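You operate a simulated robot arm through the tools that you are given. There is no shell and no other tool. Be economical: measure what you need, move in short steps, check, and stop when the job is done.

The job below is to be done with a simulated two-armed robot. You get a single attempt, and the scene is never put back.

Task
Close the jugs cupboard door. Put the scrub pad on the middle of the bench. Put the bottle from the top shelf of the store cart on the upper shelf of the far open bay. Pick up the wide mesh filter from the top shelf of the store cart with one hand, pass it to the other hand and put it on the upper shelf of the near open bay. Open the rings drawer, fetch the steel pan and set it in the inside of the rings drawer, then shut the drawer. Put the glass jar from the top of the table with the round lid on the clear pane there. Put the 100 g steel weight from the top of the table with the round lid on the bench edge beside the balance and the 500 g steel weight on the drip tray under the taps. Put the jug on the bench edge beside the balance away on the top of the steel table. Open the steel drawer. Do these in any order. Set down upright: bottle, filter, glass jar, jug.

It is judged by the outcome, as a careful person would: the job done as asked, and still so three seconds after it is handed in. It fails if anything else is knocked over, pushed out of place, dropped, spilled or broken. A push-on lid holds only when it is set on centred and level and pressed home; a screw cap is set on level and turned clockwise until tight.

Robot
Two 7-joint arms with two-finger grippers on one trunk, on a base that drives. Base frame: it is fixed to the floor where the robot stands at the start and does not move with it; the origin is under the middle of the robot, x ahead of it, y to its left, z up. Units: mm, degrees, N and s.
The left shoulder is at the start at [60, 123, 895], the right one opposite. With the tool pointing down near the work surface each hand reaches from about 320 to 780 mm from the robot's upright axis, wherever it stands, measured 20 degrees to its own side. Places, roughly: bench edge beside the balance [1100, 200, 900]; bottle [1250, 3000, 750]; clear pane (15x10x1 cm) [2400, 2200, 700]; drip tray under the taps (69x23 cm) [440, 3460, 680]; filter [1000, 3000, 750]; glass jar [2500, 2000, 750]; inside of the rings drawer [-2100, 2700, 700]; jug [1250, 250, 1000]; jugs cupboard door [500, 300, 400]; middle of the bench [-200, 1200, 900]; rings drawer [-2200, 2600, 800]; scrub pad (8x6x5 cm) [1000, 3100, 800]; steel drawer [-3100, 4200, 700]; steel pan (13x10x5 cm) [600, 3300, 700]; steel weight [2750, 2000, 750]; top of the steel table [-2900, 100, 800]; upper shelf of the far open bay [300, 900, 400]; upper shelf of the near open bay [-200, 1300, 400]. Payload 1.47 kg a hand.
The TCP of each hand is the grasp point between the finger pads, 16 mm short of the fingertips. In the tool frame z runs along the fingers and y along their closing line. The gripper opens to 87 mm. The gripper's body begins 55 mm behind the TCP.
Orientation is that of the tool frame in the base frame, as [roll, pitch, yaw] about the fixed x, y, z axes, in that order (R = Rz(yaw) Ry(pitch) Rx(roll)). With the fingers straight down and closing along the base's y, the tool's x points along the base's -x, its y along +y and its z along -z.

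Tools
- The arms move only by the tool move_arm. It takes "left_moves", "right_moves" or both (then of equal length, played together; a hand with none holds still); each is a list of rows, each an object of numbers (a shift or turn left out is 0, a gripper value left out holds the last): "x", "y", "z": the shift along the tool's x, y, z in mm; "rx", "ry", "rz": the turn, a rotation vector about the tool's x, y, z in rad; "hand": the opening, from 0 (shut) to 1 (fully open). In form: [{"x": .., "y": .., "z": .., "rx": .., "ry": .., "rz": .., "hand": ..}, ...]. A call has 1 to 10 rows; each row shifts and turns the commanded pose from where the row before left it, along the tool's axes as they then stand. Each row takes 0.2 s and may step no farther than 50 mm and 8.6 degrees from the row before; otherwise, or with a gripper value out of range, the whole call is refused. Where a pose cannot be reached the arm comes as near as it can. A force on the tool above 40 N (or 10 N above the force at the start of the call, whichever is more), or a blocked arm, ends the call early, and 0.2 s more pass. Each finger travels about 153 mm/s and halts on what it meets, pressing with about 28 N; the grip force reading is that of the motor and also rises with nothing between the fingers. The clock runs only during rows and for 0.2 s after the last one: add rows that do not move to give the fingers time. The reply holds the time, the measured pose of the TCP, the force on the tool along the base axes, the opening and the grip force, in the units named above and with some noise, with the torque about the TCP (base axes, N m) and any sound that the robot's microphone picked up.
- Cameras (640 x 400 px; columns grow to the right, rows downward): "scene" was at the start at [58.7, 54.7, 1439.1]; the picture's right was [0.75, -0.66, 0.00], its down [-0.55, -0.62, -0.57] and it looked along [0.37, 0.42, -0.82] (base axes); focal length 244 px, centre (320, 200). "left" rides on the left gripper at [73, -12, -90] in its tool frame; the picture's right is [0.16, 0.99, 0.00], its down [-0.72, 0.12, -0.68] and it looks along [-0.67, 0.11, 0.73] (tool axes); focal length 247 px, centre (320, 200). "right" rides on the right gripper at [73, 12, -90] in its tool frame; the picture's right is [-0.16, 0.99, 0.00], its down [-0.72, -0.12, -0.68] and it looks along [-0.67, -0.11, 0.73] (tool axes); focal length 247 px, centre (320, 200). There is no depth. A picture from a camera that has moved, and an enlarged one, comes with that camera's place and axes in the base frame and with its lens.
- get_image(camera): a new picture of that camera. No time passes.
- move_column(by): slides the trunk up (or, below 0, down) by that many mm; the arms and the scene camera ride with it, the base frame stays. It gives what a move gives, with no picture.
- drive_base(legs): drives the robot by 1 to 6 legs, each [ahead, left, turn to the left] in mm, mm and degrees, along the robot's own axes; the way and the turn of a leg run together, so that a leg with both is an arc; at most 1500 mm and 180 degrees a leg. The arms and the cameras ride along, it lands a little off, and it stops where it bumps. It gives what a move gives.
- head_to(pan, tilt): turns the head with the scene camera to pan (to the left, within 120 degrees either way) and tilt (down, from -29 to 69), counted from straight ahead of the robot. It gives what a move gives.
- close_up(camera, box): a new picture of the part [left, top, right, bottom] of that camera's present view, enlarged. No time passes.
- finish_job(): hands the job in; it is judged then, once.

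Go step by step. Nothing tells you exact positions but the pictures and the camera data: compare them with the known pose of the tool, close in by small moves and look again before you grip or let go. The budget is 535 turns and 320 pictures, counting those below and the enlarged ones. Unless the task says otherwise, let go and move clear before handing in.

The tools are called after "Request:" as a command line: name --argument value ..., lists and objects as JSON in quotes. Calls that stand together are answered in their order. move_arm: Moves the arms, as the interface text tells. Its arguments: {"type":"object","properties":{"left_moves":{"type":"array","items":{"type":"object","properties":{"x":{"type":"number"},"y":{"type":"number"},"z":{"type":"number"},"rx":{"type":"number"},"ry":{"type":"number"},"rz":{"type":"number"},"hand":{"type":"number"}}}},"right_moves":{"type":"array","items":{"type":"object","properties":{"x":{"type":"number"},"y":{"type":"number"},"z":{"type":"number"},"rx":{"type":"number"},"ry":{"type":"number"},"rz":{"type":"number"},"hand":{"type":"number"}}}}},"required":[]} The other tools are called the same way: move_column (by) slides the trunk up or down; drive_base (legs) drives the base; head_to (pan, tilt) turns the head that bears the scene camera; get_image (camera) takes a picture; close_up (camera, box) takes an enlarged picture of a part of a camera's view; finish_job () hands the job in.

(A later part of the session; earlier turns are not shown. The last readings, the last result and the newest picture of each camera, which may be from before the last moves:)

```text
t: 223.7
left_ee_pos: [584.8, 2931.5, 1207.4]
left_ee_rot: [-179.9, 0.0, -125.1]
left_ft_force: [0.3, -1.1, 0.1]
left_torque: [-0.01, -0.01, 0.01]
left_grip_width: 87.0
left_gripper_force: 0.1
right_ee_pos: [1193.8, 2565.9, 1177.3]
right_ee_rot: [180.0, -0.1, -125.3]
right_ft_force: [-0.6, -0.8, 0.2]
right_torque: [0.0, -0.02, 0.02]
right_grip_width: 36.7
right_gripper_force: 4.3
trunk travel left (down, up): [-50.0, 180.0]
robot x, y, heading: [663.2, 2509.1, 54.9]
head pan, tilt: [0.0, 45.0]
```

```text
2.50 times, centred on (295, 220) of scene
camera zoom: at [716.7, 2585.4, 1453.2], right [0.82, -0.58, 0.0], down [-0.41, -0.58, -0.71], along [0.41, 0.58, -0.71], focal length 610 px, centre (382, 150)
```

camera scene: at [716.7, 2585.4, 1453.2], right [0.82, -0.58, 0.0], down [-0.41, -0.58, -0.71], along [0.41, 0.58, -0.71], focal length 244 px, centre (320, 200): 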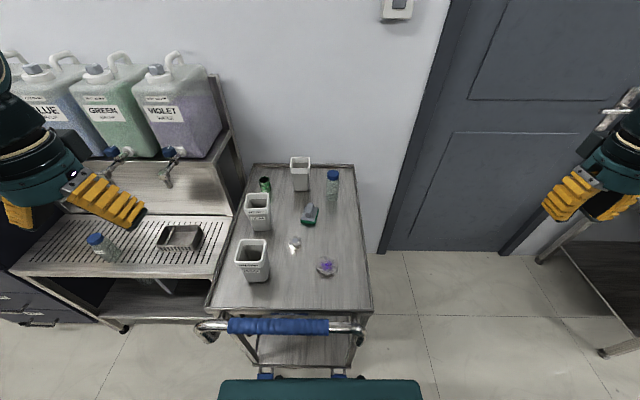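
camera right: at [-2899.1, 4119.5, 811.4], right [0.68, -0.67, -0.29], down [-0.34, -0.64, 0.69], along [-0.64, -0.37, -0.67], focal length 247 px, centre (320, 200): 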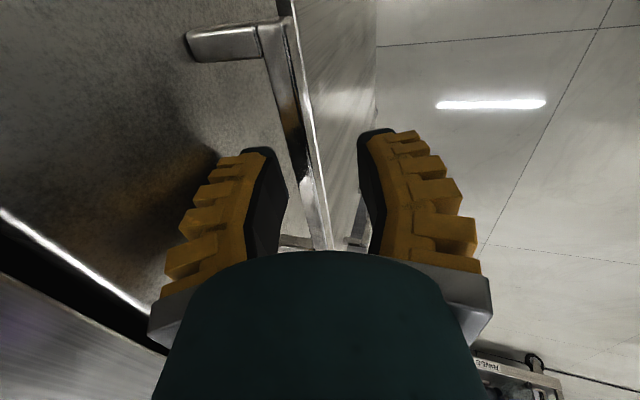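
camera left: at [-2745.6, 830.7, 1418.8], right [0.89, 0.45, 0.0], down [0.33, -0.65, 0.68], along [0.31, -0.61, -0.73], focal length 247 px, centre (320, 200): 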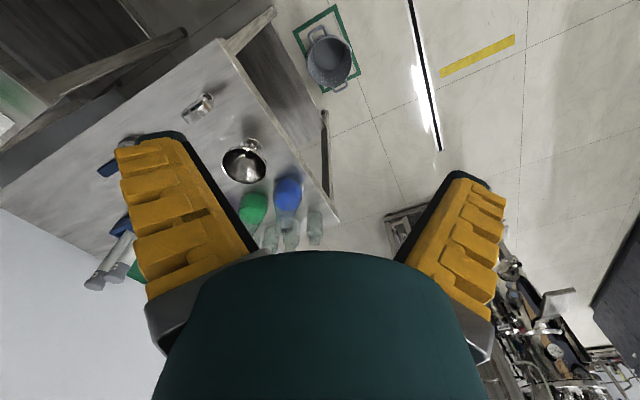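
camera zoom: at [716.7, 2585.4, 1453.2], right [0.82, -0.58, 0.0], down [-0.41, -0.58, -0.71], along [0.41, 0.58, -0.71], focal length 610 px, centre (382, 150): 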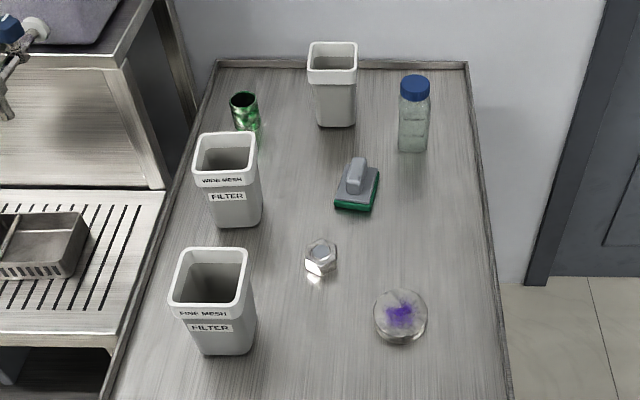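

Cart top is at z≈805; wide-mesh filter centre ≈ (858,3126), rim ≈ z 928, ~79 mm wide rim. I bring the left hand above its left wall.

Request:
move_arm --left_moves '[{"x": -39.5, "y": -9.4}, {"x": -39.5, "y": -9.4}, {"x": -39.5, "y": -9.4}, {"x": -39.5, "y": -9.4}, {"x": -39.5, "y": -9.4}, {"x": -39.5, "y": -9.4}, {"x": -39.5, "y": -9.4}, {"x": -39.5, "y": -9.4}, {"z": 45}, {"z": 45}]'

Request:
get_image --camera "left"

Request:
get_image --camera "scene"

```text
t: 225.9
left_ee_pos: [828.5, 3148.1, 1115.2]
left_ee_rot: [-180.0, 0.0, -125.1]
left_ft_force: [0.8, -0.9, -1.0]
left_torque: [-0.06, -0.03, -0.01]
left_grip_width: 86.8
left_gripper_force: 0.0
right_ee_pos: [1195.7, 2566.4, 1176.0]
right_ee_rot: [179.8, -0.2, -125.2]
right_ft_force: [0.2, 1.2, 0.4]
right_torque: [-0.02, 0.02, 0.0]
right_grip_width: 36.3
right_gripper_force: 4.7
trunk travel left (down, up): [-50.0, 180.0]
robot x, y, heading: [659.6, 2513.1, 55.0]
head pan, tilt: [0.0, 45.0]
```

```text
229 pictures are left
camera left: at [795.5, 3083.8, 1206.1], right [-0.9, 0.44, 0.0], down [0.32, 0.66, 0.68], along [0.3, 0.61, -0.73], focal length 247 px, centre (320, 200)
```

left: 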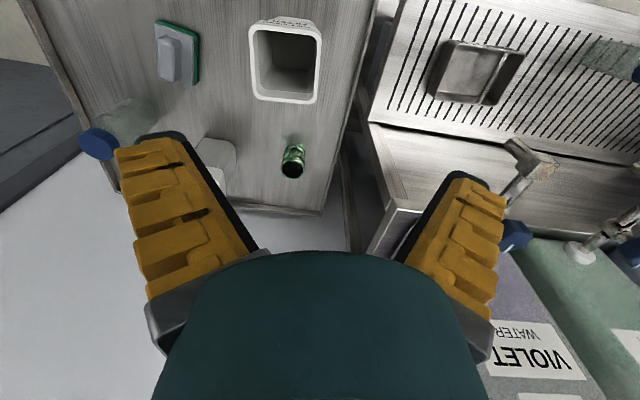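

```text
228 pictures are left
camera scene: at [717.4, 2586.4, 1453.1], right [0.82, -0.58, 0.0], down [-0.41, -0.58, -0.71], along [0.41, 0.58, -0.71], focal length 244 px, centre (320, 200)
```

scene: 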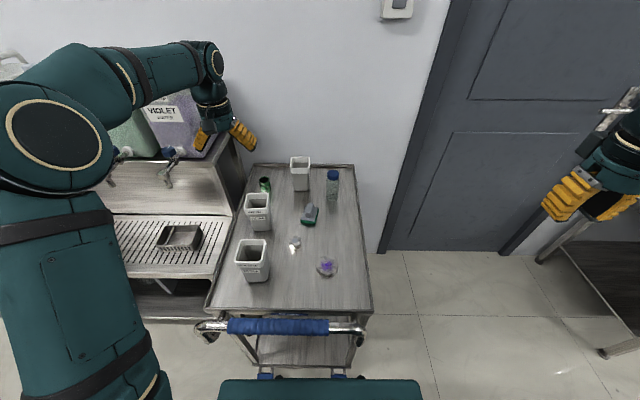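

The filter fit confirms centre (857,3129); TCP is over its left wall. Descend and grip that wall.

Request:
move_arm --left_moves '[{"z": 45}, {"z": 45}, {"z": 45}, {"z": 40}]'

Request:
get_image --camera "left"

```text
t: 226.9
left_ee_pos: [828.3, 3148.2, 942.0]
left_ee_rot: [179.9, 0.0, -125.2]
left_ft_force: [0.6, -0.1, -0.9]
left_torque: [-0.03, -0.01, 0.0]
left_grip_width: 87.0
left_gripper_force: 0.1
right_ee_pos: [1192.3, 2567.1, 1177.1]
right_ee_rot: [-179.9, 0.0, -125.2]
right_ft_force: [0.1, 1.2, -0.6]
right_torque: [-0.02, 0.0, -0.02]
right_grip_width: 36.7
right_gripper_force: 4.4
trunk travel left (down, up): [-50.0, 180.0]
robot x, y, heading: [664.6, 2514.1, 55.0]
head pan, tilt: [0.0, 45.0]
```

```text
227 pictures are left
camera left: at [796.0, 3083.1, 1033.4], right [-0.9, 0.44, 0.0], down [0.32, 0.66, 0.68], along [0.3, 0.61, -0.73], focal length 247 px, centre (320, 200)
```

left: 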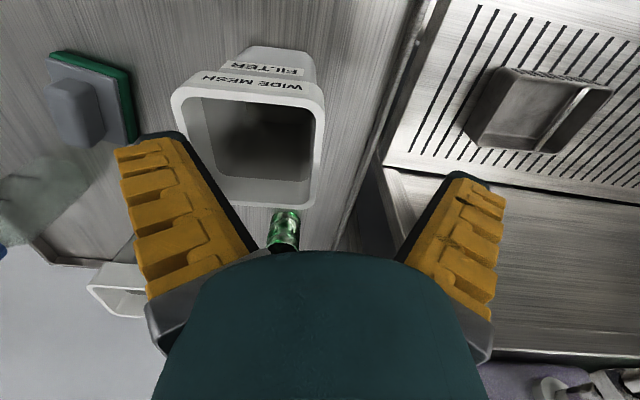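

Request:
move_arm --left_moves '[{"z": 20}, {"z": 16}, {"hand": 0}, {}, {}, {}]'

Request:
get_image --camera "left"

```text
t: 228.3
left_ee_pos: [827.5, 3146.6, 907.7]
left_ee_rot: [179.9, 0.0, -125.0]
left_ft_force: [-0.7, -0.9, 2.8]
left_torque: [-0.1, 0.08, 0.02]
left_grip_width: 6.0
left_gripper_force: 28.5
right_ee_pos: [1194.2, 2564.7, 1177.0]
right_ee_rot: [179.9, -0.1, -125.2]
right_ft_force: [1.4, 0.1, 0.9]
right_torque: [-0.01, 0.0, 0.01]
right_grip_width: 36.7
right_gripper_force: 4.6
trunk travel left (down, up): [-50.0, 180.0]
robot x, y, heading: [660.2, 2511.3, 54.8]
head pan, tilt: [0.0, 45.0]
```

```text
226 pictures are left
camera left: at [794.9, 3083.0, 998.9], right [-0.9, 0.44, 0.0], down [0.32, 0.66, 0.68], along [0.3, 0.61, -0.73], focal length 247 px, centre (320, 200)
```

left: 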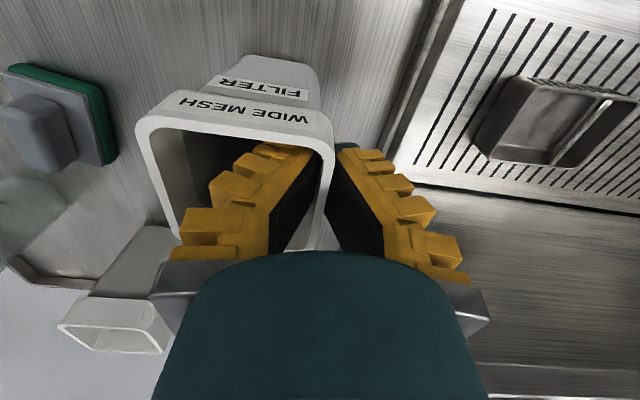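

Wall gripped. Lift gently.

Request:
move_arm --left_moves '[{"z": -10}, {"z": -20}, {"z": -30}, {}]'

Request:
get_image --camera "left"

Request:
close_up --camera "scene" --box '[180, 120, 380, 280]'

```text
t: 229.3
left_ee_pos: [828.2, 3150.1, 968.3]
left_ee_rot: [-179.9, -0.1, -125.1]
left_ft_force: [0.2, 1.0, -2.1]
left_torque: [-0.03, 0.03, 0.03]
left_grip_width: 6.0
left_gripper_force: 28.3
right_ee_pos: [1194.0, 2566.7, 1176.8]
right_ee_rot: [-179.9, -0.1, -125.2]
right_ft_force: [-0.4, 0.2, -0.5]
right_torque: [-0.01, 0.03, 0.01]
right_grip_width: 36.4
right_gripper_force: 4.6
trunk travel left (down, up): [-50.0, 180.0]
robot x, y, heading: [663.3, 2511.7, 54.9]
head pan, tilt: [0.0, 45.0]
```

```text
225 pictures are left
camera left: at [795.7, 3084.7, 1058.4], right [-0.9, 0.44, 0.0], down [0.32, 0.66, 0.68], along [0.3, 0.61, -0.73], focal length 247 px, centre (320, 200)
```

left: 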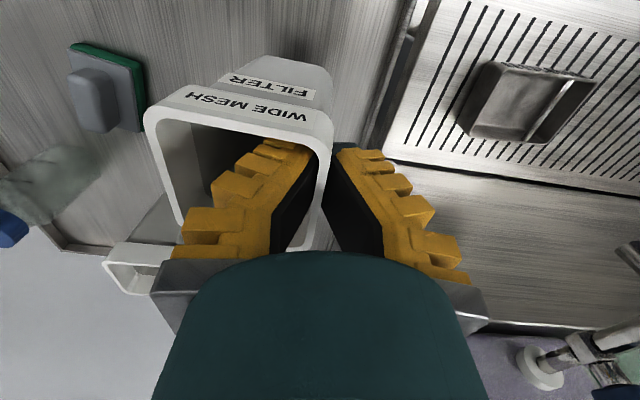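

```text
2.50 times, centred on (280, 200) of scene
camera zoom: at [716.9, 2586.0, 1453.1], right [0.82, -0.58, 0.0], down [-0.41, -0.58, -0.71], along [0.41, 0.58, -0.71], focal length 610 px, centre (420, 200)
```

zoom: 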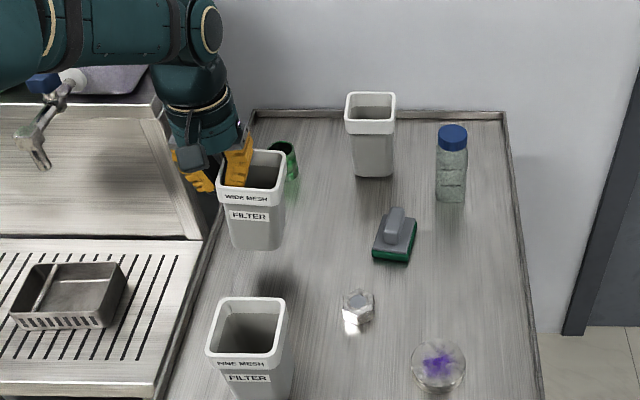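

Held well. Raise and bring it in front of me for the handover.

Request:
move_arm --left_moves '[{"z": -40}, {"z": -40}, {"z": -40}, {"x": 27, "y": -31}, {"x": 27, "y": -31}, {"x": 27, "y": -31}, {"x": 27, "y": -31}, {"x": 27, "y": -32}, {}]'

Request:
get_image --camera "scene"

```text
t: 231.3
left_ee_pos: [878.9, 2947.1, 1087.3]
left_ee_rot: [180.0, 0.0, -125.1]
left_ft_force: [-0.2, 0.4, -0.4]
left_torque: [-0.01, -0.01, 0.03]
left_grip_width: 5.9
left_gripper_force: 28.3
right_ee_pos: [1192.5, 2566.7, 1177.0]
right_ee_rot: [180.0, 0.0, -125.3]
right_ft_force: [-0.4, -0.5, 0.0]
right_torque: [0.01, -0.01, -0.02]
right_grip_width: 36.6
right_gripper_force: 4.6
trunk travel left (down, up): [-50.0, 180.0]
robot x, y, heading: [663.6, 2512.7, 54.7]
head pan, tilt: [0.0, 45.0]
```

```text
223 pictures are left
camera scene: at [716.8, 2586.2, 1453.1], right [0.82, -0.58, 0.0], down [-0.41, -0.58, -0.71], along [0.41, 0.58, -0.71], focal length 244 px, centre (320, 200)
```

scene: 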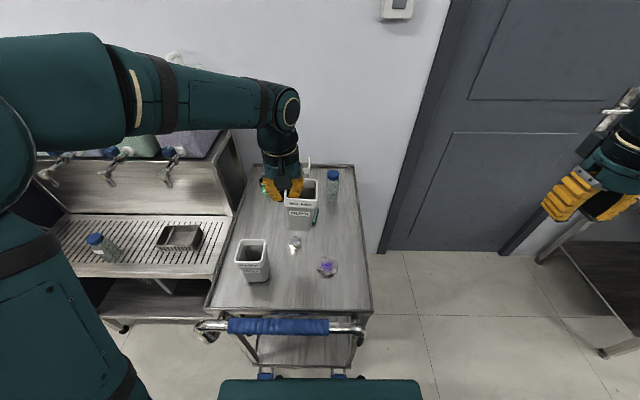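

Now push the cup out a bit and prepare the right hand: forward, tilt 60°, open, then bring it level with the cup body.

Request:
move_arm --left_moves '[{"x": -37}, {"x": -37}, {"x": -36}, {}, {}, {}, {}, {}, {}, {}]' --right_moves '[{"x": -40, "hand": 1}, {"x": -40}, {"ry": -0.131, "x": -30}, {"ry": -0.131}, {"ry": -0.131}, {"ry": -0.131}, {"ry": -0.131}, {"ry": -0.131}, {"ry": -0.131}, {"ry": -0.131}]'

Request:
move_arm --right_moves '[{"x": 40, "z": 23}, {"x": 40, "z": 23}, {"x": 41, "z": 24}, {"y": 45}, {"y": 45}, {"y": 45}, {"y": 45}, {"y": 45}, {"y": 45}]'

Request:
get_image --camera "scene"

Request:
get_image --camera "right"

```text
t: 233.5
left_ee_pos: [943.8, 3035.0, 1087.8]
left_ee_rot: [180.0, 0.1, -125.1]
left_ft_force: [-0.7, 1.9, -0.8]
left_torque: [0.01, 0.0, -0.02]
left_grip_width: 6.0
left_gripper_force: 28.3
right_ee_pos: [1260.2, 2654.4, 1174.8]
right_ee_rot: [179.9, 60.0, -125.3]
right_ft_force: [1.3, -0.3, 0.0]
right_torque: [0.01, -0.02, 0.04]
right_grip_width: 86.9
right_gripper_force: 0.0
trunk travel left (down, up): [-50.0, 180.0]
robot x, y, heading: [659.7, 2510.3, 55.0]
head pan, tilt: [0.0, 45.0]
```

```text
t: 235.5
left_ee_pos: [944.2, 3036.5, 1085.8]
left_ee_rot: [-180.0, -0.2, -125.0]
left_ft_force: [-0.1, -0.5, 0.6]
left_torque: [0.01, 0.02, 0.0]
left_grip_width: 5.8
left_gripper_force: 27.9
right_ee_pos: [1054.6, 2824.8, 1043.5]
right_ee_rot: [180.0, 59.9, -125.2]
right_ft_force: [0.0, 1.0, 0.3]
right_torque: [0.01, 0.0, -0.01]
right_grip_width: 86.9
right_gripper_force: 0.1
right hand out of reach, approached as far as the arm can: row 6, 7
trunk travel left (down, up): [-50.0, 180.0]
robot x, y, heading: [663.5, 2508.8, 54.7]
head pan, tilt: [0.0, 45.0]
```

```text
222 pictures are left
camera scene: at [716.5, 2586.3, 1453.1], right [0.82, -0.58, 0.0], down [-0.41, -0.58, -0.71], along [0.41, 0.58, -0.71], focal length 244 px, centre (320, 200)
```

scene: 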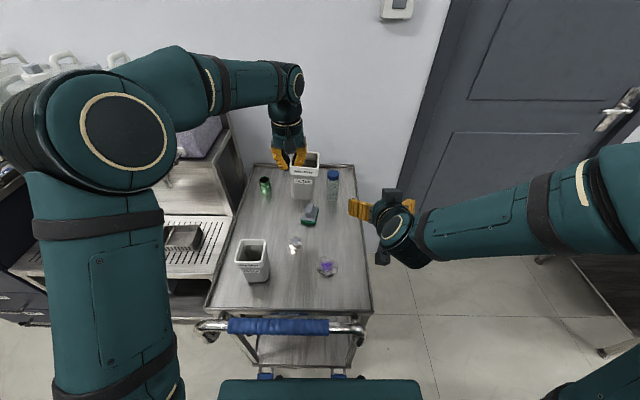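

```text
221 pictures are left
camera right: at [978.8, 2738.4, 1026.8], right [-0.76, 0.64, 0.14], down [-0.04, -0.25, 0.97], along [0.65, 0.73, 0.21], focal length 247 px, centre (320, 200)
```

right: 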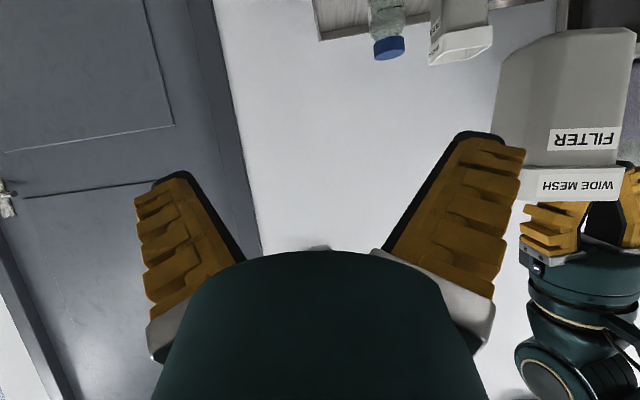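

Request:
move_arm --right_moves '[{"y": 44}, {"y": 44}, {"y": 44}, {"y": 44}]'

Request:
get_image --camera "right"

Request:
get_image --camera "scene"

```text
t: 236.5
left_ee_pos: [943.0, 3035.8, 1086.6]
left_ee_rot: [180.0, -0.1, -125.1]
left_ft_force: [0.0, 0.4, -0.4]
left_torque: [0.0, 0.04, 0.0]
left_grip_width: 6.1
left_gripper_force: 28.7
right_ee_pos: [911.1, 2923.9, 1044.2]
right_ee_rot: [179.9, 59.9, -125.4]
right_ft_force: [-0.5, 0.5, 0.7]
right_torque: [-0.03, -0.02, -0.01]
right_grip_width: 87.2
right_gripper_force: 0.1
trunk travel left (down, up): [-50.0, 180.0]
robot x, y, heading: [664.2, 2509.9, 54.6]
head pan, tilt: [0.0, 45.0]
```

```text
220 pictures are left
camera right: at [834.7, 2837.5, 1026.0], right [-0.76, 0.64, 0.14], down [-0.04, -0.25, 0.97], along [0.65, 0.73, 0.21], focal length 247 px, centre (320, 200)
```

right: 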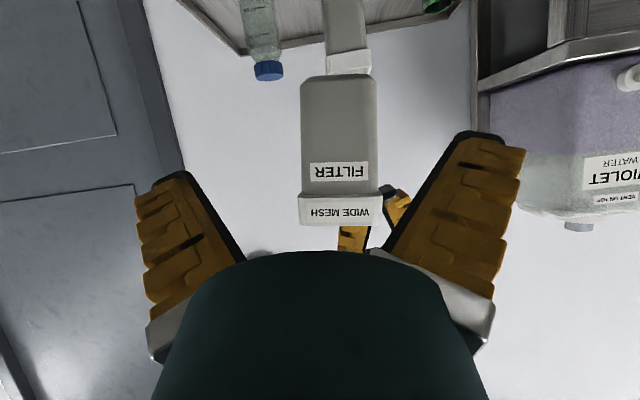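

```text
219 pictures are left
camera scene: at [716.2, 2586.2, 1453.2], right [0.82, -0.58, 0.0], down [-0.41, -0.58, -0.71], along [0.41, 0.58, -0.71], focal length 244 px, centre (320, 200)
```

scene: 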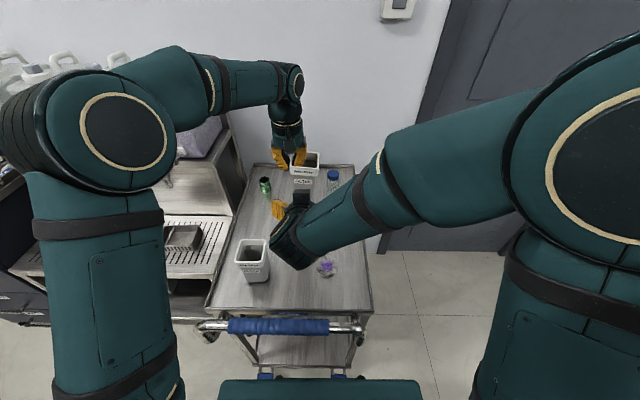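

The cup is nearly centred between the right fingers (6 mm off). Move forward around it.

Request:
move_arm --right_moves '[{"x": -15, "y": 6, "z": 31}, {"x": -15, "z": 31}]'

Request:
get_image --camera "right"

```text
t: 237.1
left_ee_pos: [944.2, 3036.4, 1085.3]
left_ee_rot: [-180.0, -0.1, -125.1]
left_ft_force: [1.0, -0.3, -1.5]
left_torque: [-0.04, -0.02, -0.02]
left_grip_width: 6.2
left_gripper_force: 28.0
right_ee_pos: [945.9, 2985.5, 1038.2]
right_ee_rot: [180.0, 59.9, -125.2]
right_ft_force: [1.1, 1.3, 0.0]
right_torque: [-0.03, 0.01, -0.01]
right_grip_width: 86.9
right_gripper_force: 0.1
trunk travel left (down, up): [-50.0, 180.0]
robot x, y, heading: [657.4, 2509.9, 55.0]
head pan, tilt: [0.0, 45.0]
```

```text
218 pictures are left
camera right: at [870.0, 2898.3, 1019.5], right [-0.76, 0.63, 0.14], down [-0.04, -0.25, 0.97], along [0.65, 0.73, 0.21], focal length 247 px, centre (320, 200)
```

right: 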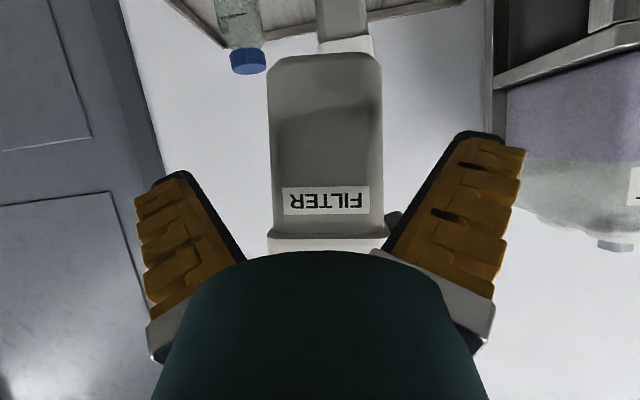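

Request:
move_arm --right_moves '[{"x": -15, "z": 26}, {"y": 1}]'

Request:
move_arm --right_moves '[{"hand": 0.75}, {"hand": 0.5}, {"hand": 0}, {}, {}]'

Request:
get_image --camera "right"

Request:
get_image --camera "left"

```text
t: 237.7
left_ee_pos: [943.6, 3036.5, 1087.0]
left_ee_rot: [180.0, 0.0, -125.0]
left_ft_force: [-0.9, 1.2, -0.2]
left_torque: [0.06, 0.03, 0.03]
left_grip_width: 6.4
left_gripper_force: 27.9
right_ee_pos: [961.7, 3010.0, 1038.8]
right_ee_rot: [179.9, 59.9, -125.3]
right_ft_force: [0.5, -0.1, 0.1]
right_torque: [0.05, 0.0, -0.01]
right_grip_width: 87.4
right_gripper_force: 0.0
trunk travel left (down, up): [-50.0, 180.0]
robot x, y, heading: [657.7, 2510.9, 54.9]
head pan, tilt: [0.0, 45.0]
```

```text
t: 238.9
left_ee_pos: [943.6, 3037.2, 1086.2]
left_ee_rot: [179.9, 0.0, -125.0]
left_ft_force: [-0.8, 21.1, 3.1]
left_torque: [0.06, 0.06, 0.23]
left_grip_width: 5.9
left_gripper_force: 28.3
right_ee_pos: [961.1, 3009.6, 1037.2]
right_ee_rot: [179.9, 59.9, -125.3]
right_ft_force: [0.3, -21.3, -3.5]
right_torque: [0.92, -0.12, 0.11]
right_grip_width: 76.3
right_gripper_force: 28.1
trunk travel left (down, up): [-50.0, 180.0]
robot x, y, heading: [664.2, 2513.8, 55.0]
head pan, tilt: [0.0, 45.0]
```

```text
217 pictures are left
camera right: at [885.8, 2922.9, 1019.9], right [-0.76, 0.64, 0.14], down [-0.04, -0.25, 0.97], along [0.65, 0.73, 0.21], focal length 247 px, centre (320, 200)
```

right: 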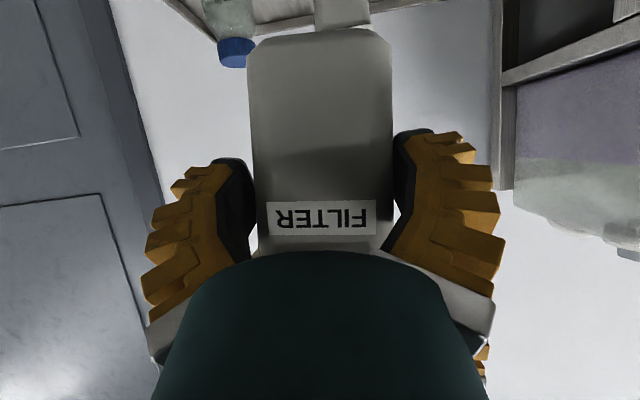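

```text
216 pictures are left
camera left: at [911.0, 2972.2, 1177.6], right [-0.9, 0.44, 0.0], down [0.32, 0.66, 0.68], along [0.3, 0.61, -0.73], focal length 247 px, centre (320, 200)
```

left: 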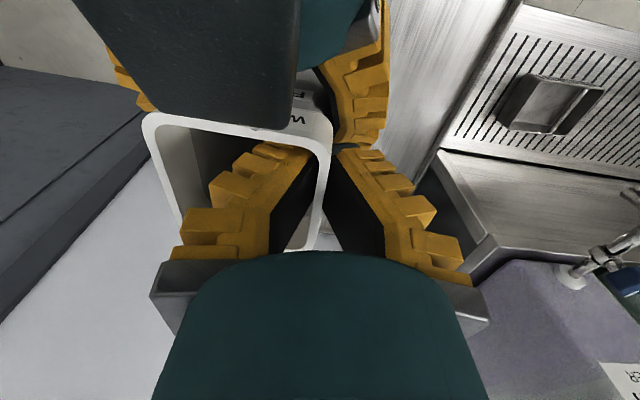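

The right hand has the cup body (76 mm, 28 N). Release the left hand and lift it away.

Request:
move_arm --left_moves '[{"hand": 0.2}, {"hand": 0.4}, {}, {"z": -20}, {"z": -30}, {"z": -40}]'

Request:
get_image --camera "right"

Request:
get_image --camera "scene"

```text
t: 240.3
left_ee_pos: [940.8, 3036.9, 1176.7]
left_ee_rot: [180.0, -0.1, -125.1]
left_ft_force: [0.2, -0.1, -0.8]
left_torque: [0.02, 0.01, 0.0]
left_grip_width: 41.0
left_gripper_force: 4.2
right_ee_pos: [962.2, 3010.6, 1038.8]
right_ee_rot: [179.9, 60.0, -125.3]
right_ft_force: [-0.1, 0.3, -1.3]
right_torque: [-0.04, -0.01, 0.0]
right_grip_width: 71.8
right_gripper_force: 28.1
trunk travel left (down, up): [-50.0, 180.0]
robot x, y, heading: [664.1, 2514.2, 54.8]
head pan, tilt: [0.0, 45.0]
```

```text
215 pictures are left
camera right: at [885.5, 2923.0, 1020.5], right [-0.76, 0.63, 0.14], down [-0.04, -0.25, 0.97], along [0.65, 0.73, 0.21], focal length 247 px, centre (320, 200)
```

right: 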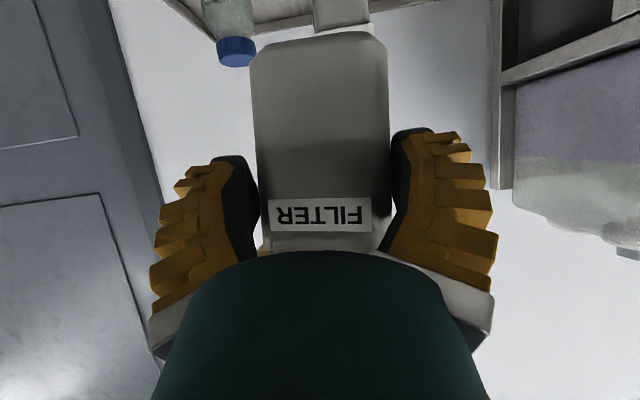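

```text
214 pictures are left
camera scene: at [716.7, 2585.3, 1453.2], right [0.82, -0.58, 0.0], down [-0.41, -0.58, -0.71], along [0.41, 0.58, -0.71], focal length 244 px, centre (320, 200)
```

scene: 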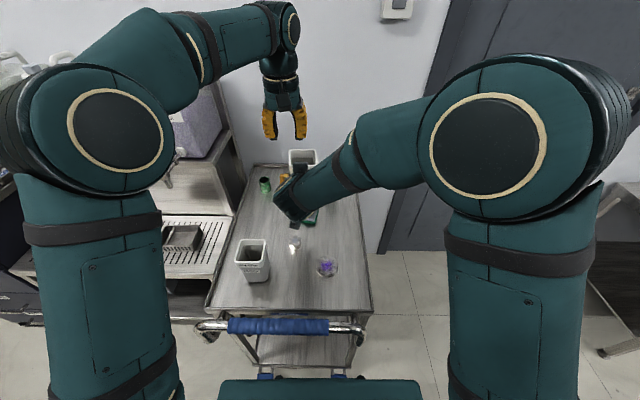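

Handover done – right holds the filter. Move the left hand aside, then bring the right hand with the filter up, back and out to the right.

Request:
move_arm --left_moves '[{"y": 45, "z": -10}, {"y": 45, "z": -10}, {"y": 45}, {}, {}, {}, {}, {}, {}, {}]' --right_moves '[{}, {}, {"x": -34, "z": -20}, {"x": -34, "z": -20}, {"x": 25, "z": -43}, {"x": 25, "z": -43}, {"y": -45}, {"y": -45}, {"y": -45}, {"y": -45}]'

Request:
move_arm --right_moves '[{"y": -45}, {"y": -45}, {"y": -45}, {"y": -45}]' --left_moves '[{"ry": -0.131}, {"ry": -0.131}, {"ry": -0.131}, {"ry": -0.131}]'

Request:
move_arm --left_moves '[{"ry": -0.131, "hand": 0.8}, {"ry": -0.131}, {"ry": -0.131}, {"ry": -0.131}]'

Request:
get_image --camera "scene"

```text
t: 242.5
left_ee_pos: [830.5, 3112.6, 1196.9]
left_ee_rot: [180.0, 0.0, -125.1]
left_ft_force: [0.4, 0.5, -0.6]
left_torque: [0.03, 0.0, -0.01]
left_grip_width: 40.8
left_gripper_force: 3.9
right_ee_pos: [1051.9, 2823.9, 1120.0]
right_ee_rot: [179.9, 60.0, -125.2]
right_ft_force: [-0.2, 0.1, -0.5]
right_torque: [-0.01, 0.03, 0.0]
right_grip_width: 71.2
right_gripper_force: 28.0
trunk travel left (down, up): [-50.0, 180.0]
robot x, y, heading: [662.8, 2507.1, 55.0]
head pan, tilt: [0.0, 45.0]
```

```text
t: 243.5
left_ee_pos: [830.6, 3113.9, 1196.2]
left_ee_rot: [179.9, 30.1, -125.2]
left_ft_force: [0.4, 0.0, 0.2]
left_torque: [0.0, 0.01, 0.0]
left_grip_width: 40.9
left_gripper_force: 4.1
right_ee_pos: [1198.8, 2718.3, 1117.9]
right_ee_rot: [179.7, 59.9, -125.5]
right_ft_force: [-0.6, 0.0, -1.4]
right_torque: [-0.01, 0.02, 0.02]
right_grip_width: 71.4
right_gripper_force: 28.1
trunk travel left (down, up): [-50.0, 180.0]
robot x, y, heading: [662.1, 2514.3, 54.9]
head pan, tilt: [0.0, 45.0]
```

```text
t: 244.5
left_ee_pos: [831.2, 3114.0, 1196.8]
left_ee_rot: [-180.0, 60.1, -125.1]
left_ft_force: [-0.6, -0.7, -0.3]
left_torque: [0.0, -0.01, 0.0]
left_grip_width: 73.0
left_gripper_force: 2.1
right_ee_pos: [1197.7, 2718.3, 1116.6]
right_ee_rot: [-180.0, 59.9, -125.2]
right_ft_force: [0.4, 0.1, -0.3]
right_torque: [-0.02, -0.01, 0.0]
right_grip_width: 71.5
right_gripper_force: 27.9
trunk travel left (down, up): [-50.0, 180.0]
robot x, y, heading: [663.2, 2511.2, 54.8]
head pan, tilt: [0.0, 45.0]
```

```text
213 pictures are left
camera scene: at [716.8, 2585.7, 1453.2], right [0.82, -0.58, 0.0], down [-0.41, -0.58, -0.71], along [0.41, 0.58, -0.71], focal length 244 px, centre (320, 200)
```

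scene: 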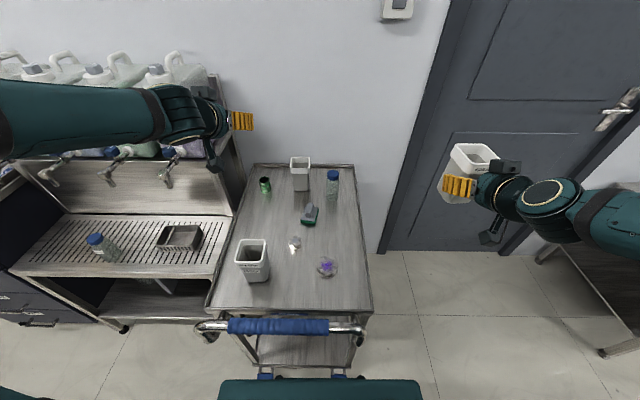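

Right holds the filter upright. Now the left hand goes to the bottle (~(1129,3088)).

Request:
move_arm --left_moves '[{"y": -43}, {"y": -43}, {"y": -43}, {"y": -43}, {"y": -43}, {"y": -43}, {"x": 35, "z": 20}, {"x": 35, "z": 20}, {"x": 35, "z": 20}, {"x": 35, "z": 20}]'

Request:
move_arm --left_moves '[{"x": 35, "z": 20}, {"x": 35, "z": 20}, {"x": 35, "z": 20}]'

Request:
get_image --camera "left"

Request:
get_image --camera "scene"

```text
t: 246.7
left_ee_pos: [1041.9, 2967.5, 1035.0]
left_ee_rot: [180.0, 60.0, -125.0]
left_ft_force: [0.4, 0.5, 0.4]
left_torque: [-0.02, 0.02, 0.01]
left_grip_width: 73.0
left_gripper_force: 2.3
right_ee_pos: [1198.2, 2718.8, 1117.8]
right_ee_rot: [180.0, 59.9, -125.4]
right_ft_force: [0.3, 0.0, -1.0]
right_torque: [-0.03, 0.01, 0.02]
right_grip_width: 71.1
right_gripper_force: 28.2
trunk travel left (down, up): [-50.0, 180.0]
robot x, y, heading: [664.7, 2509.3, 55.1]
head pan, tilt: [0.0, 45.0]
```

```text
t: 247.5
left_ee_pos: [1041.7, 2967.5, 913.1]
left_ee_rot: [-179.9, 60.0, -125.0]
left_ft_force: [0.5, -0.2, 1.1]
left_torque: [0.02, 0.0, 0.02]
left_grip_width: 73.1
left_gripper_force: 2.3
right_ee_pos: [1197.8, 2719.2, 1116.4]
right_ee_rot: [179.9, 59.9, -125.2]
right_ft_force: [1.2, -0.5, -0.7]
right_torque: [-0.02, 0.01, 0.0]
right_grip_width: 70.9
right_gripper_force: 28.5
trunk travel left (down, up): [-50.0, 180.0]
robot x, y, heading: [665.6, 2512.3, 55.0]
head pan, tilt: [0.0, 45.0]
```

```text
212 pictures are left
camera left: at [985.8, 2868.0, 897.0], right [-0.85, 0.5, -0.14], down [-0.23, -0.12, 0.97], along [0.47, 0.86, 0.22], focal length 247 px, centre (320, 200)
```

left: 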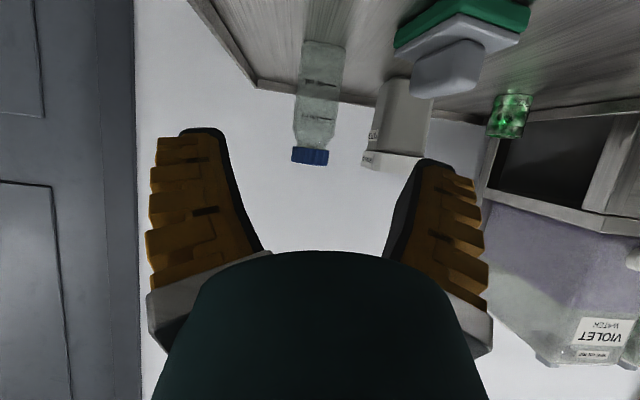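

```text
211 pictures are left
camera scene: at [717.3, 2586.5, 1453.0], right [0.82, -0.58, 0.0], down [-0.41, -0.58, -0.71], along [0.41, 0.58, -0.71], focal length 244 px, centre (320, 200)
```

scene: 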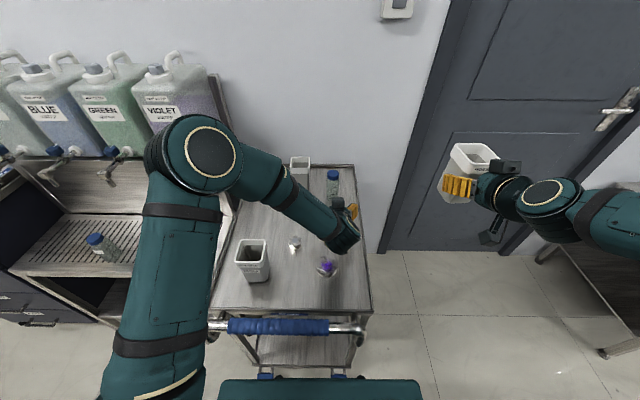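

Bottle at (1124,3088), z 806–922. Advance with the fingers around its upper body.

Request:
move_arm --left_moves '[{"x": -20, "z": 34, "y": 4}, {"x": -17, "z": 30}, {"x": -4, "z": 37}, {"x": 0, "z": 36}]'

Request:
get_image --camera "left"

```text
t: 248.5
left_ee_pos: [1117.6, 3083.5, 883.8]
left_ee_rot: [179.9, 59.9, -125.2]
left_ft_force: [0.1, 0.1, 0.3]
left_torque: [0.03, 0.02, -0.02]
left_grip_width: 73.0
left_gripper_force: 2.8
right_ee_pos: [1198.6, 2718.4, 1116.3]
right_ee_rot: [179.9, 60.0, -125.3]
right_ft_force: [0.0, 0.7, -0.9]
right_torque: [-0.04, 0.02, 0.0]
right_grip_width: 71.1
right_gripper_force: 28.3
trunk travel left (down, up): [-50.0, 180.0]
robot x, y, heading: [662.6, 2513.8, 54.7]
head pan, tilt: [0.0, 45.0]
```

```text
210 pictures are left
camera left: at [1061.6, 2985.1, 866.9], right [-0.85, 0.5, -0.14], down [-0.23, -0.12, 0.97], along [0.47, 0.86, 0.22], focal length 247 px, centre (320, 200)
```

left: 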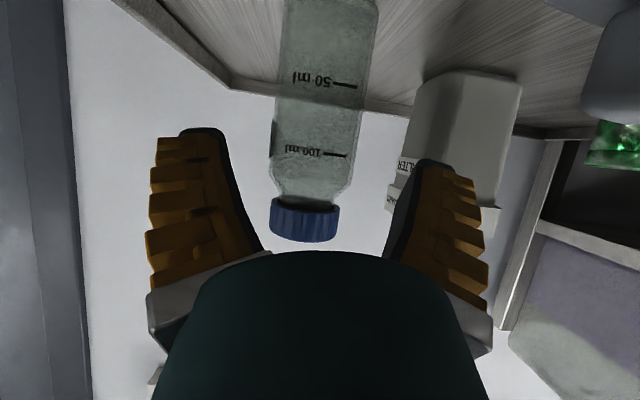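

Centred; lower ~15 mm to hold the body and grip.

Request:
move_arm --left_moves '[{"x": 14, "z": 9}, {"hand": 0.5}, {"hand": 0}, {}, {}]'

Request:
get_image --camera "left"

```text
t: 249.7
left_ee_pos: [1116.9, 3082.9, 866.2]
left_ee_rot: [179.9, 60.1, -125.0]
left_ft_force: [-0.2, 0.2, -0.4]
left_torque: [-0.01, -0.01, 0.0]
left_grip_width: 0.0
left_gripper_force: 27.6
right_ee_pos: [1196.0, 2719.2, 1117.8]
right_ee_rot: [179.8, 59.9, -125.3]
right_ft_force: [-0.4, 0.4, -0.6]
right_torque: [-0.01, -0.02, 0.01]
right_grip_width: 70.8
right_gripper_force: 27.6
trunk travel left (down, up): [-50.0, 180.0]
robot x, y, heading: [666.1, 2510.1, 54.9]
head pan, tilt: [0.0, 45.0]
```

```text
209 pictures are left
camera left: at [1061.4, 2984.7, 849.7], right [-0.85, 0.5, -0.14], down [-0.23, -0.12, 0.97], along [0.47, 0.86, 0.22], focal length 247 px, centre (320, 200)
```

left: 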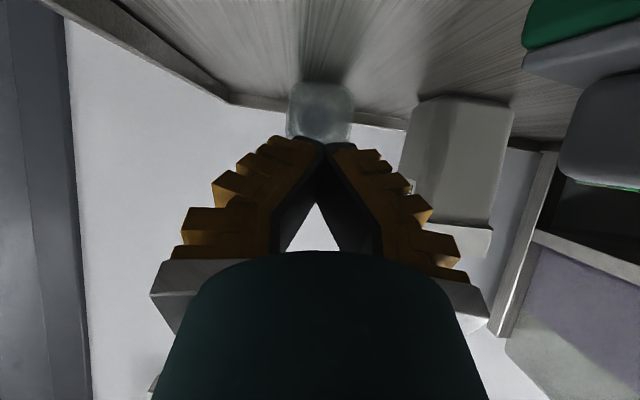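

The bottle was squeezed away; look.

Request:
close_up --camera "scene" --box '[240, 130, 400, 260]'

```text
3.08 times, centred on (320, 195) of scene
camera zoom: at [716.9, 2585.7, 1453.2], right [0.82, -0.58, 0.0], down [-0.41, -0.58, -0.71], along [0.41, 0.58, -0.71], focal length 751 px, centre (320, 215)
```

zoom: 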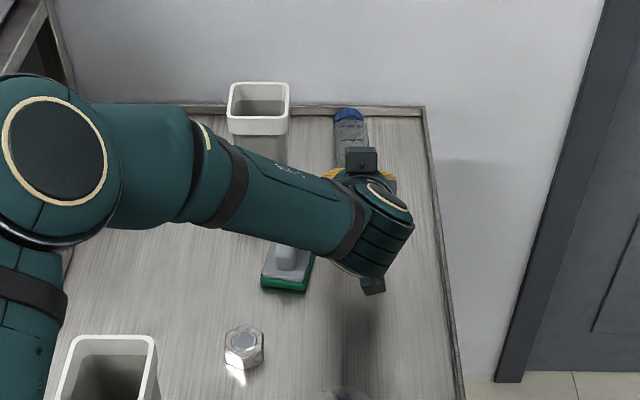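

The bottle tipped and lies along the cart by its far lip (capped, nothing spilled). I'll lift the left hand away and drive round to the cart's right side to reach it properly.

Request:
move_arm --left_moves '[{"x": -43, "z": -25}, {"x": -43, "z": -25}, {"x": -3, "z": -48}, {"x": -3, "z": -48}, {"x": -3, "z": -48}, {"x": -3, "z": -48}, {"x": -3, "z": -46, "hand": 1}, {"y": 40}]'

Request:
drive_base --legs '[[0, -560, 0], [330, 0, 0]]'

Request:
head_to --pan 45 --tilt 45

Request:
get_image --camera "scene"

```text
t: 251.5
left_ee_pos: [970.8, 2943.4, 1096.8]
left_ee_rot: [-180.0, 60.0, -125.1]
left_ft_force: [0.2, 0.1, -0.1]
left_torque: [0.03, -0.03, 0.01]
left_grip_width: 87.1
left_gripper_force: 0.1
right_ee_pos: [1196.5, 2719.4, 1117.5]
right_ee_rot: [-180.0, 59.9, -125.2]
right_ft_force: [0.7, -0.2, -0.1]
right_torque: [0.03, 0.01, -0.04]
right_grip_width: 71.0
right_gripper_force: 28.0
trunk travel left (down, up): [-50.0, 180.0]
robot x, y, heading: [664.5, 2511.6, 54.6]
head pan, tilt: [0.0, 45.0]
```

```text
t: 252.4
left_ee_pos: [971.0, 2939.5, 1096.9]
left_ee_rot: [179.8, 60.1, -124.9]
left_ft_force: [-0.5, -0.1, -0.2]
left_torque: [-0.03, -0.04, -0.03]
left_grip_width: 87.2
left_gripper_force: 0.0
right_ee_pos: [1197.6, 2716.4, 1117.2]
right_ee_rot: [179.9, 59.9, -125.1]
right_ft_force: [0.3, 0.1, -1.2]
right_torque: [-0.02, 0.01, -0.01]
right_grip_width: 71.1
right_gripper_force: 28.2
trunk travel left (down, up): [-50.0, 180.0]
robot x, y, heading: [663.8, 2507.4, 55.1]
head pan, tilt: [0.0, 45.0]
stopped in leg 1: the robot was blocked; the commanded pose is now the measured one
```

```text
t: 253.6
left_ee_pos: [969.8, 2941.0, 1095.6]
left_ee_rot: [180.0, 60.0, -124.9]
left_ft_force: [0.2, -0.5, -0.9]
left_torque: [0.0, -0.03, 0.01]
left_grip_width: 87.3
left_gripper_force: 0.0
right_ee_pos: [1197.6, 2718.1, 1117.2]
right_ee_rot: [180.0, 59.9, -125.0]
right_ft_force: [-0.5, -0.1, -0.1]
right_torque: [-0.03, 0.01, -0.01]
right_grip_width: 70.8
right_gripper_force: 27.9
trunk travel left (down, up): [-50.0, 180.0]
robot x, y, heading: [663.3, 2506.5, 55.0]
head pan, tilt: [45.0, 45.0]
```

```text
207 pictures are left
camera scene: at [655.9, 2595.4, 1453.2], right [0.98, 0.18, 0.0], down [0.12, -0.7, -0.71], along [-0.12, 0.7, -0.71], focal length 244 px, centre (320, 200)
```

scene: 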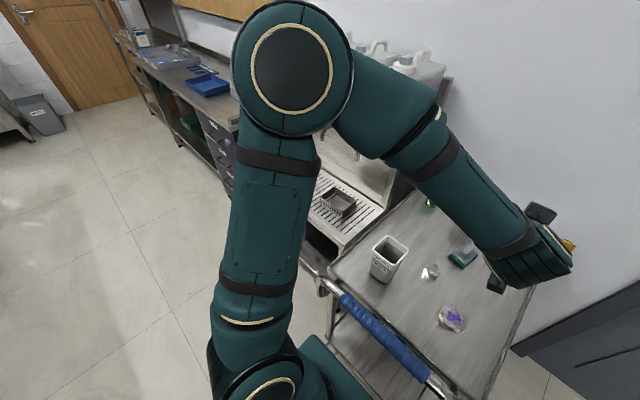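

Blocked sideways (likely the cart's casters/handle near my base). Back off first.

Request:
drive_base --legs '[[-200, 0, 0], [0, -560, 0]]'

Request:
get_image --camera "scene"

```text
t: 260.2
left_ee_pos: [1316.7, 2463.7, 1096.4]
left_ee_rot: [179.8, 59.9, -124.6]
left_ft_force: [0.1, 0.1, 0.0]
left_torque: [0.0, 0.01, 0.0]
left_grip_width: 87.2
left_gripper_force: 0.1
right_ee_pos: [1545.1, 2241.7, 1117.7]
right_ee_rot: [179.9, 59.9, -124.7]
right_ft_force: [-0.5, -0.5, -0.5]
right_torque: [-0.02, -0.01, 0.0]
right_grip_width: 70.8
right_gripper_force: 27.5
trunk travel left (down, up): [-50.0, 180.0]
robot x, y, heading: [1014.4, 2026.8, 55.5]
head pan, tilt: [45.0, 45.0]
```

```text
206 pictures are left
camera scene: at [1004.9, 2116.8, 1453.2], right [0.98, 0.18, 0.0], down [0.13, -0.7, -0.71], along [-0.13, 0.7, -0.71], focal length 244 px, centre (320, 200)
```

scene: 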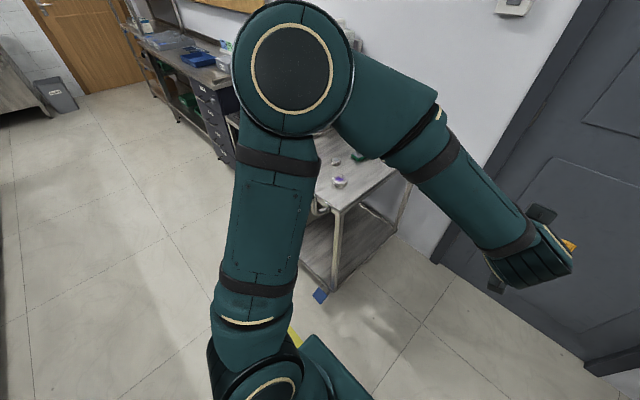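

Request:
drive_base --legs '[[0, -50, 0], [420, 0, 0]]'

Request:
move_arm --left_moves '[{"x": 20, "z": -35}, {"x": 20, "z": -35}, {"ry": 0.131, "x": 10, "z": -30}, {"ry": 0.131}, {"ry": 0.131}, {"ry": 0.131}, {"ry": 0.131}, {"ry": 0.131}, {"ry": 0.131}, {"ry": 0.131}]'

Request:
get_image --camera "scene"

```text
t: 263.5
left_ee_pos: [1598.3, 2778.1, 1095.6]
left_ee_rot: [180.0, 60.1, -124.8]
left_ft_force: [0.3, -0.5, 0.4]
left_torque: [0.0, 0.0, 0.02]
left_grip_width: 87.1
left_gripper_force: 0.0
right_ee_pos: [1825.5, 2556.5, 1116.8]
right_ee_rot: [180.0, 59.8, -124.8]
right_ft_force: [0.2, 0.6, -0.6]
right_torque: [0.02, 0.01, 0.01]
right_grip_width: 70.6
right_gripper_force: 27.8
trunk travel left (down, up): [-50.0, 180.0]
robot x, y, heading: [1289.3, 2345.0, 55.2]
head pan, tilt: [45.0, 45.0]
```

```text
t: 265.7
left_ee_pos: [1533.6, 2687.3, 1102.0]
left_ee_rot: [-179.9, -0.2, -124.8]
left_ft_force: [0.0, -0.3, -0.9]
left_torque: [-0.03, 0.02, 0.02]
left_grip_width: 86.8
left_gripper_force: 0.2
right_ee_pos: [1824.4, 2556.3, 1117.3]
right_ee_rot: [179.8, 59.9, -124.9]
right_ft_force: [0.3, -0.4, -0.5]
right_torque: [0.03, 0.02, 0.01]
right_grip_width: 70.6
right_gripper_force: 28.0
trunk travel left (down, up): [-50.0, 180.0]
robot x, y, heading: [1290.4, 2344.6, 55.3]
head pan, tilt: [45.0, 45.0]
```

```text
205 pictures are left
camera scene: at [1284.3, 2432.7, 1453.1], right [0.98, 0.18, 0.0], down [0.13, -0.7, -0.71], along [-0.13, 0.7, -0.71], focal length 244 px, centre (320, 200)
```

scene: 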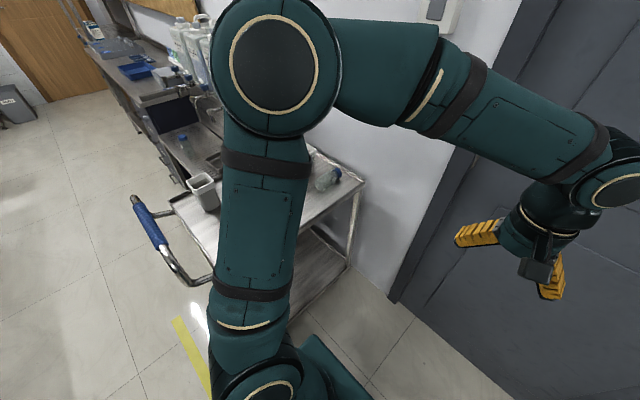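

Request:
close_up --camera "scene" --box '[270, 130, 390, 220]'

Request:
get_image --camera "left"

```text
4.44 times, centred on (330, 175) of scene
camera zoom: at [1284.3, 2432.7, 1453.1], right [0.98, 0.18, 0.0], down [0.13, -0.7, -0.71], along [-0.13, 0.7, -0.71], focal length 1085 px, centre (276, 311)
```

zoom: 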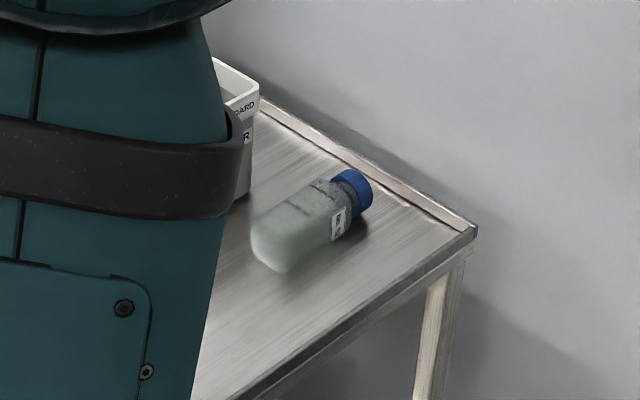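

```text
203 pictures are left
camera left: at [1501.8, 2622.0, 1193.7], right [-0.9, 0.43, 0.0], down [0.32, 0.66, 0.68], along [0.29, 0.61, -0.74], focal length 247 px, centre (320, 200)
```

left: 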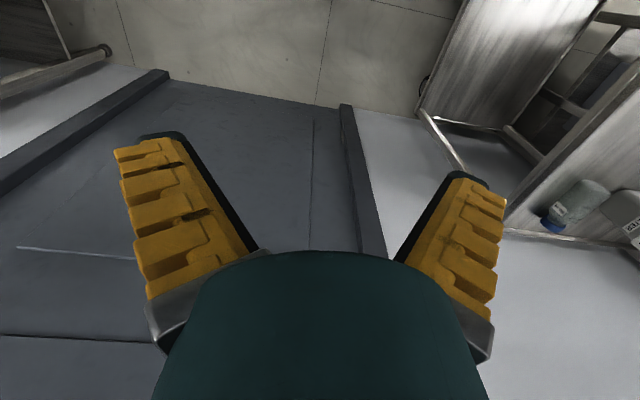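

The bottle lies with base ≈ (1151,3130) and cap ≈ (1207,3215). Close in a little and bring the left hand over it.

Request:
drive_base --legs '[[100, 35, 0]]'

Request:
move_arm --left_moves '[{"y": 45}, {"y": 45}, {"y": 45}, {"y": 45}, {"y": 45}, {"y": 45}, {"y": 45}, {"y": 45}, {"y": 45}, {"y": 45}]'

Request:
get_image --camera "left"

Request:
get_image --camera "scene"

```text
t: 266.8
left_ee_pos: [1561.3, 2787.2, 1102.2]
left_ee_rot: [180.0, -0.1, -124.7]
left_ft_force: [1.5, 0.4, -0.2]
left_torque: [-0.04, 0.03, 0.0]
left_grip_width: 87.1
left_gripper_force: 0.1
right_ee_pos: [1852.2, 2657.2, 1117.4]
right_ee_rot: [-180.0, 59.9, -124.9]
right_ft_force: [0.5, 0.1, -0.1]
right_torque: [-0.05, 0.02, -0.01]
right_grip_width: 70.4
right_gripper_force: 27.7
trunk travel left (down, up): [-50.0, 180.0]
robot x, y, heading: [1320.3, 2443.0, 55.2]
head pan, tilt: [45.0, 45.0]
```

```text
t: 269.0
left_ee_pos: [1188.6, 3044.2, 1101.0]
left_ee_rot: [180.0, -0.1, -124.8]
left_ft_force: [-0.6, 0.6, 0.5]
left_torque: [0.0, 0.02, 0.0]
left_grip_width: 87.0
left_gripper_force: 0.1
right_ee_pos: [1850.9, 2657.3, 1117.9]
right_ee_rot: [180.0, 59.9, -124.8]
right_ft_force: [0.2, 0.8, -0.6]
right_torque: [-0.01, -0.01, -0.01]
right_grip_width: 70.5
right_gripper_force: 28.2
trunk travel left (down, up): [-50.0, 180.0]
robot x, y, heading: [1317.2, 2443.8, 55.6]
head pan, tilt: [45.0, 45.0]
```

```text
202 pictures are left
camera left: at [1156.3, 2980.3, 1193.0], right [-0.9, 0.43, 0.0], down [0.32, 0.66, 0.68], along [0.29, 0.61, -0.73], focal length 247 px, centre (320, 200)
```

left: 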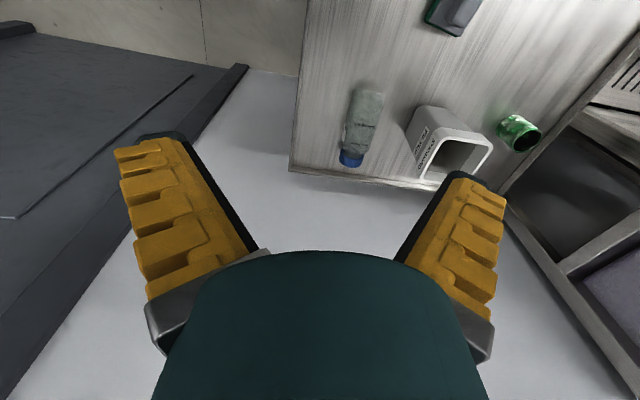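

```text
201 pictures are left
camera scene: at [1310.2, 2533.1, 1453.1], right [0.98, 0.18, 0.0], down [0.13, -0.7, -0.71], along [-0.13, 0.7, -0.71], focal length 244 px, centre (320, 200)
```

scene: 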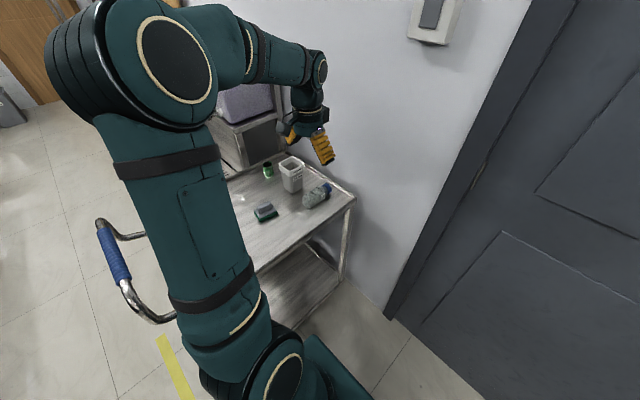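

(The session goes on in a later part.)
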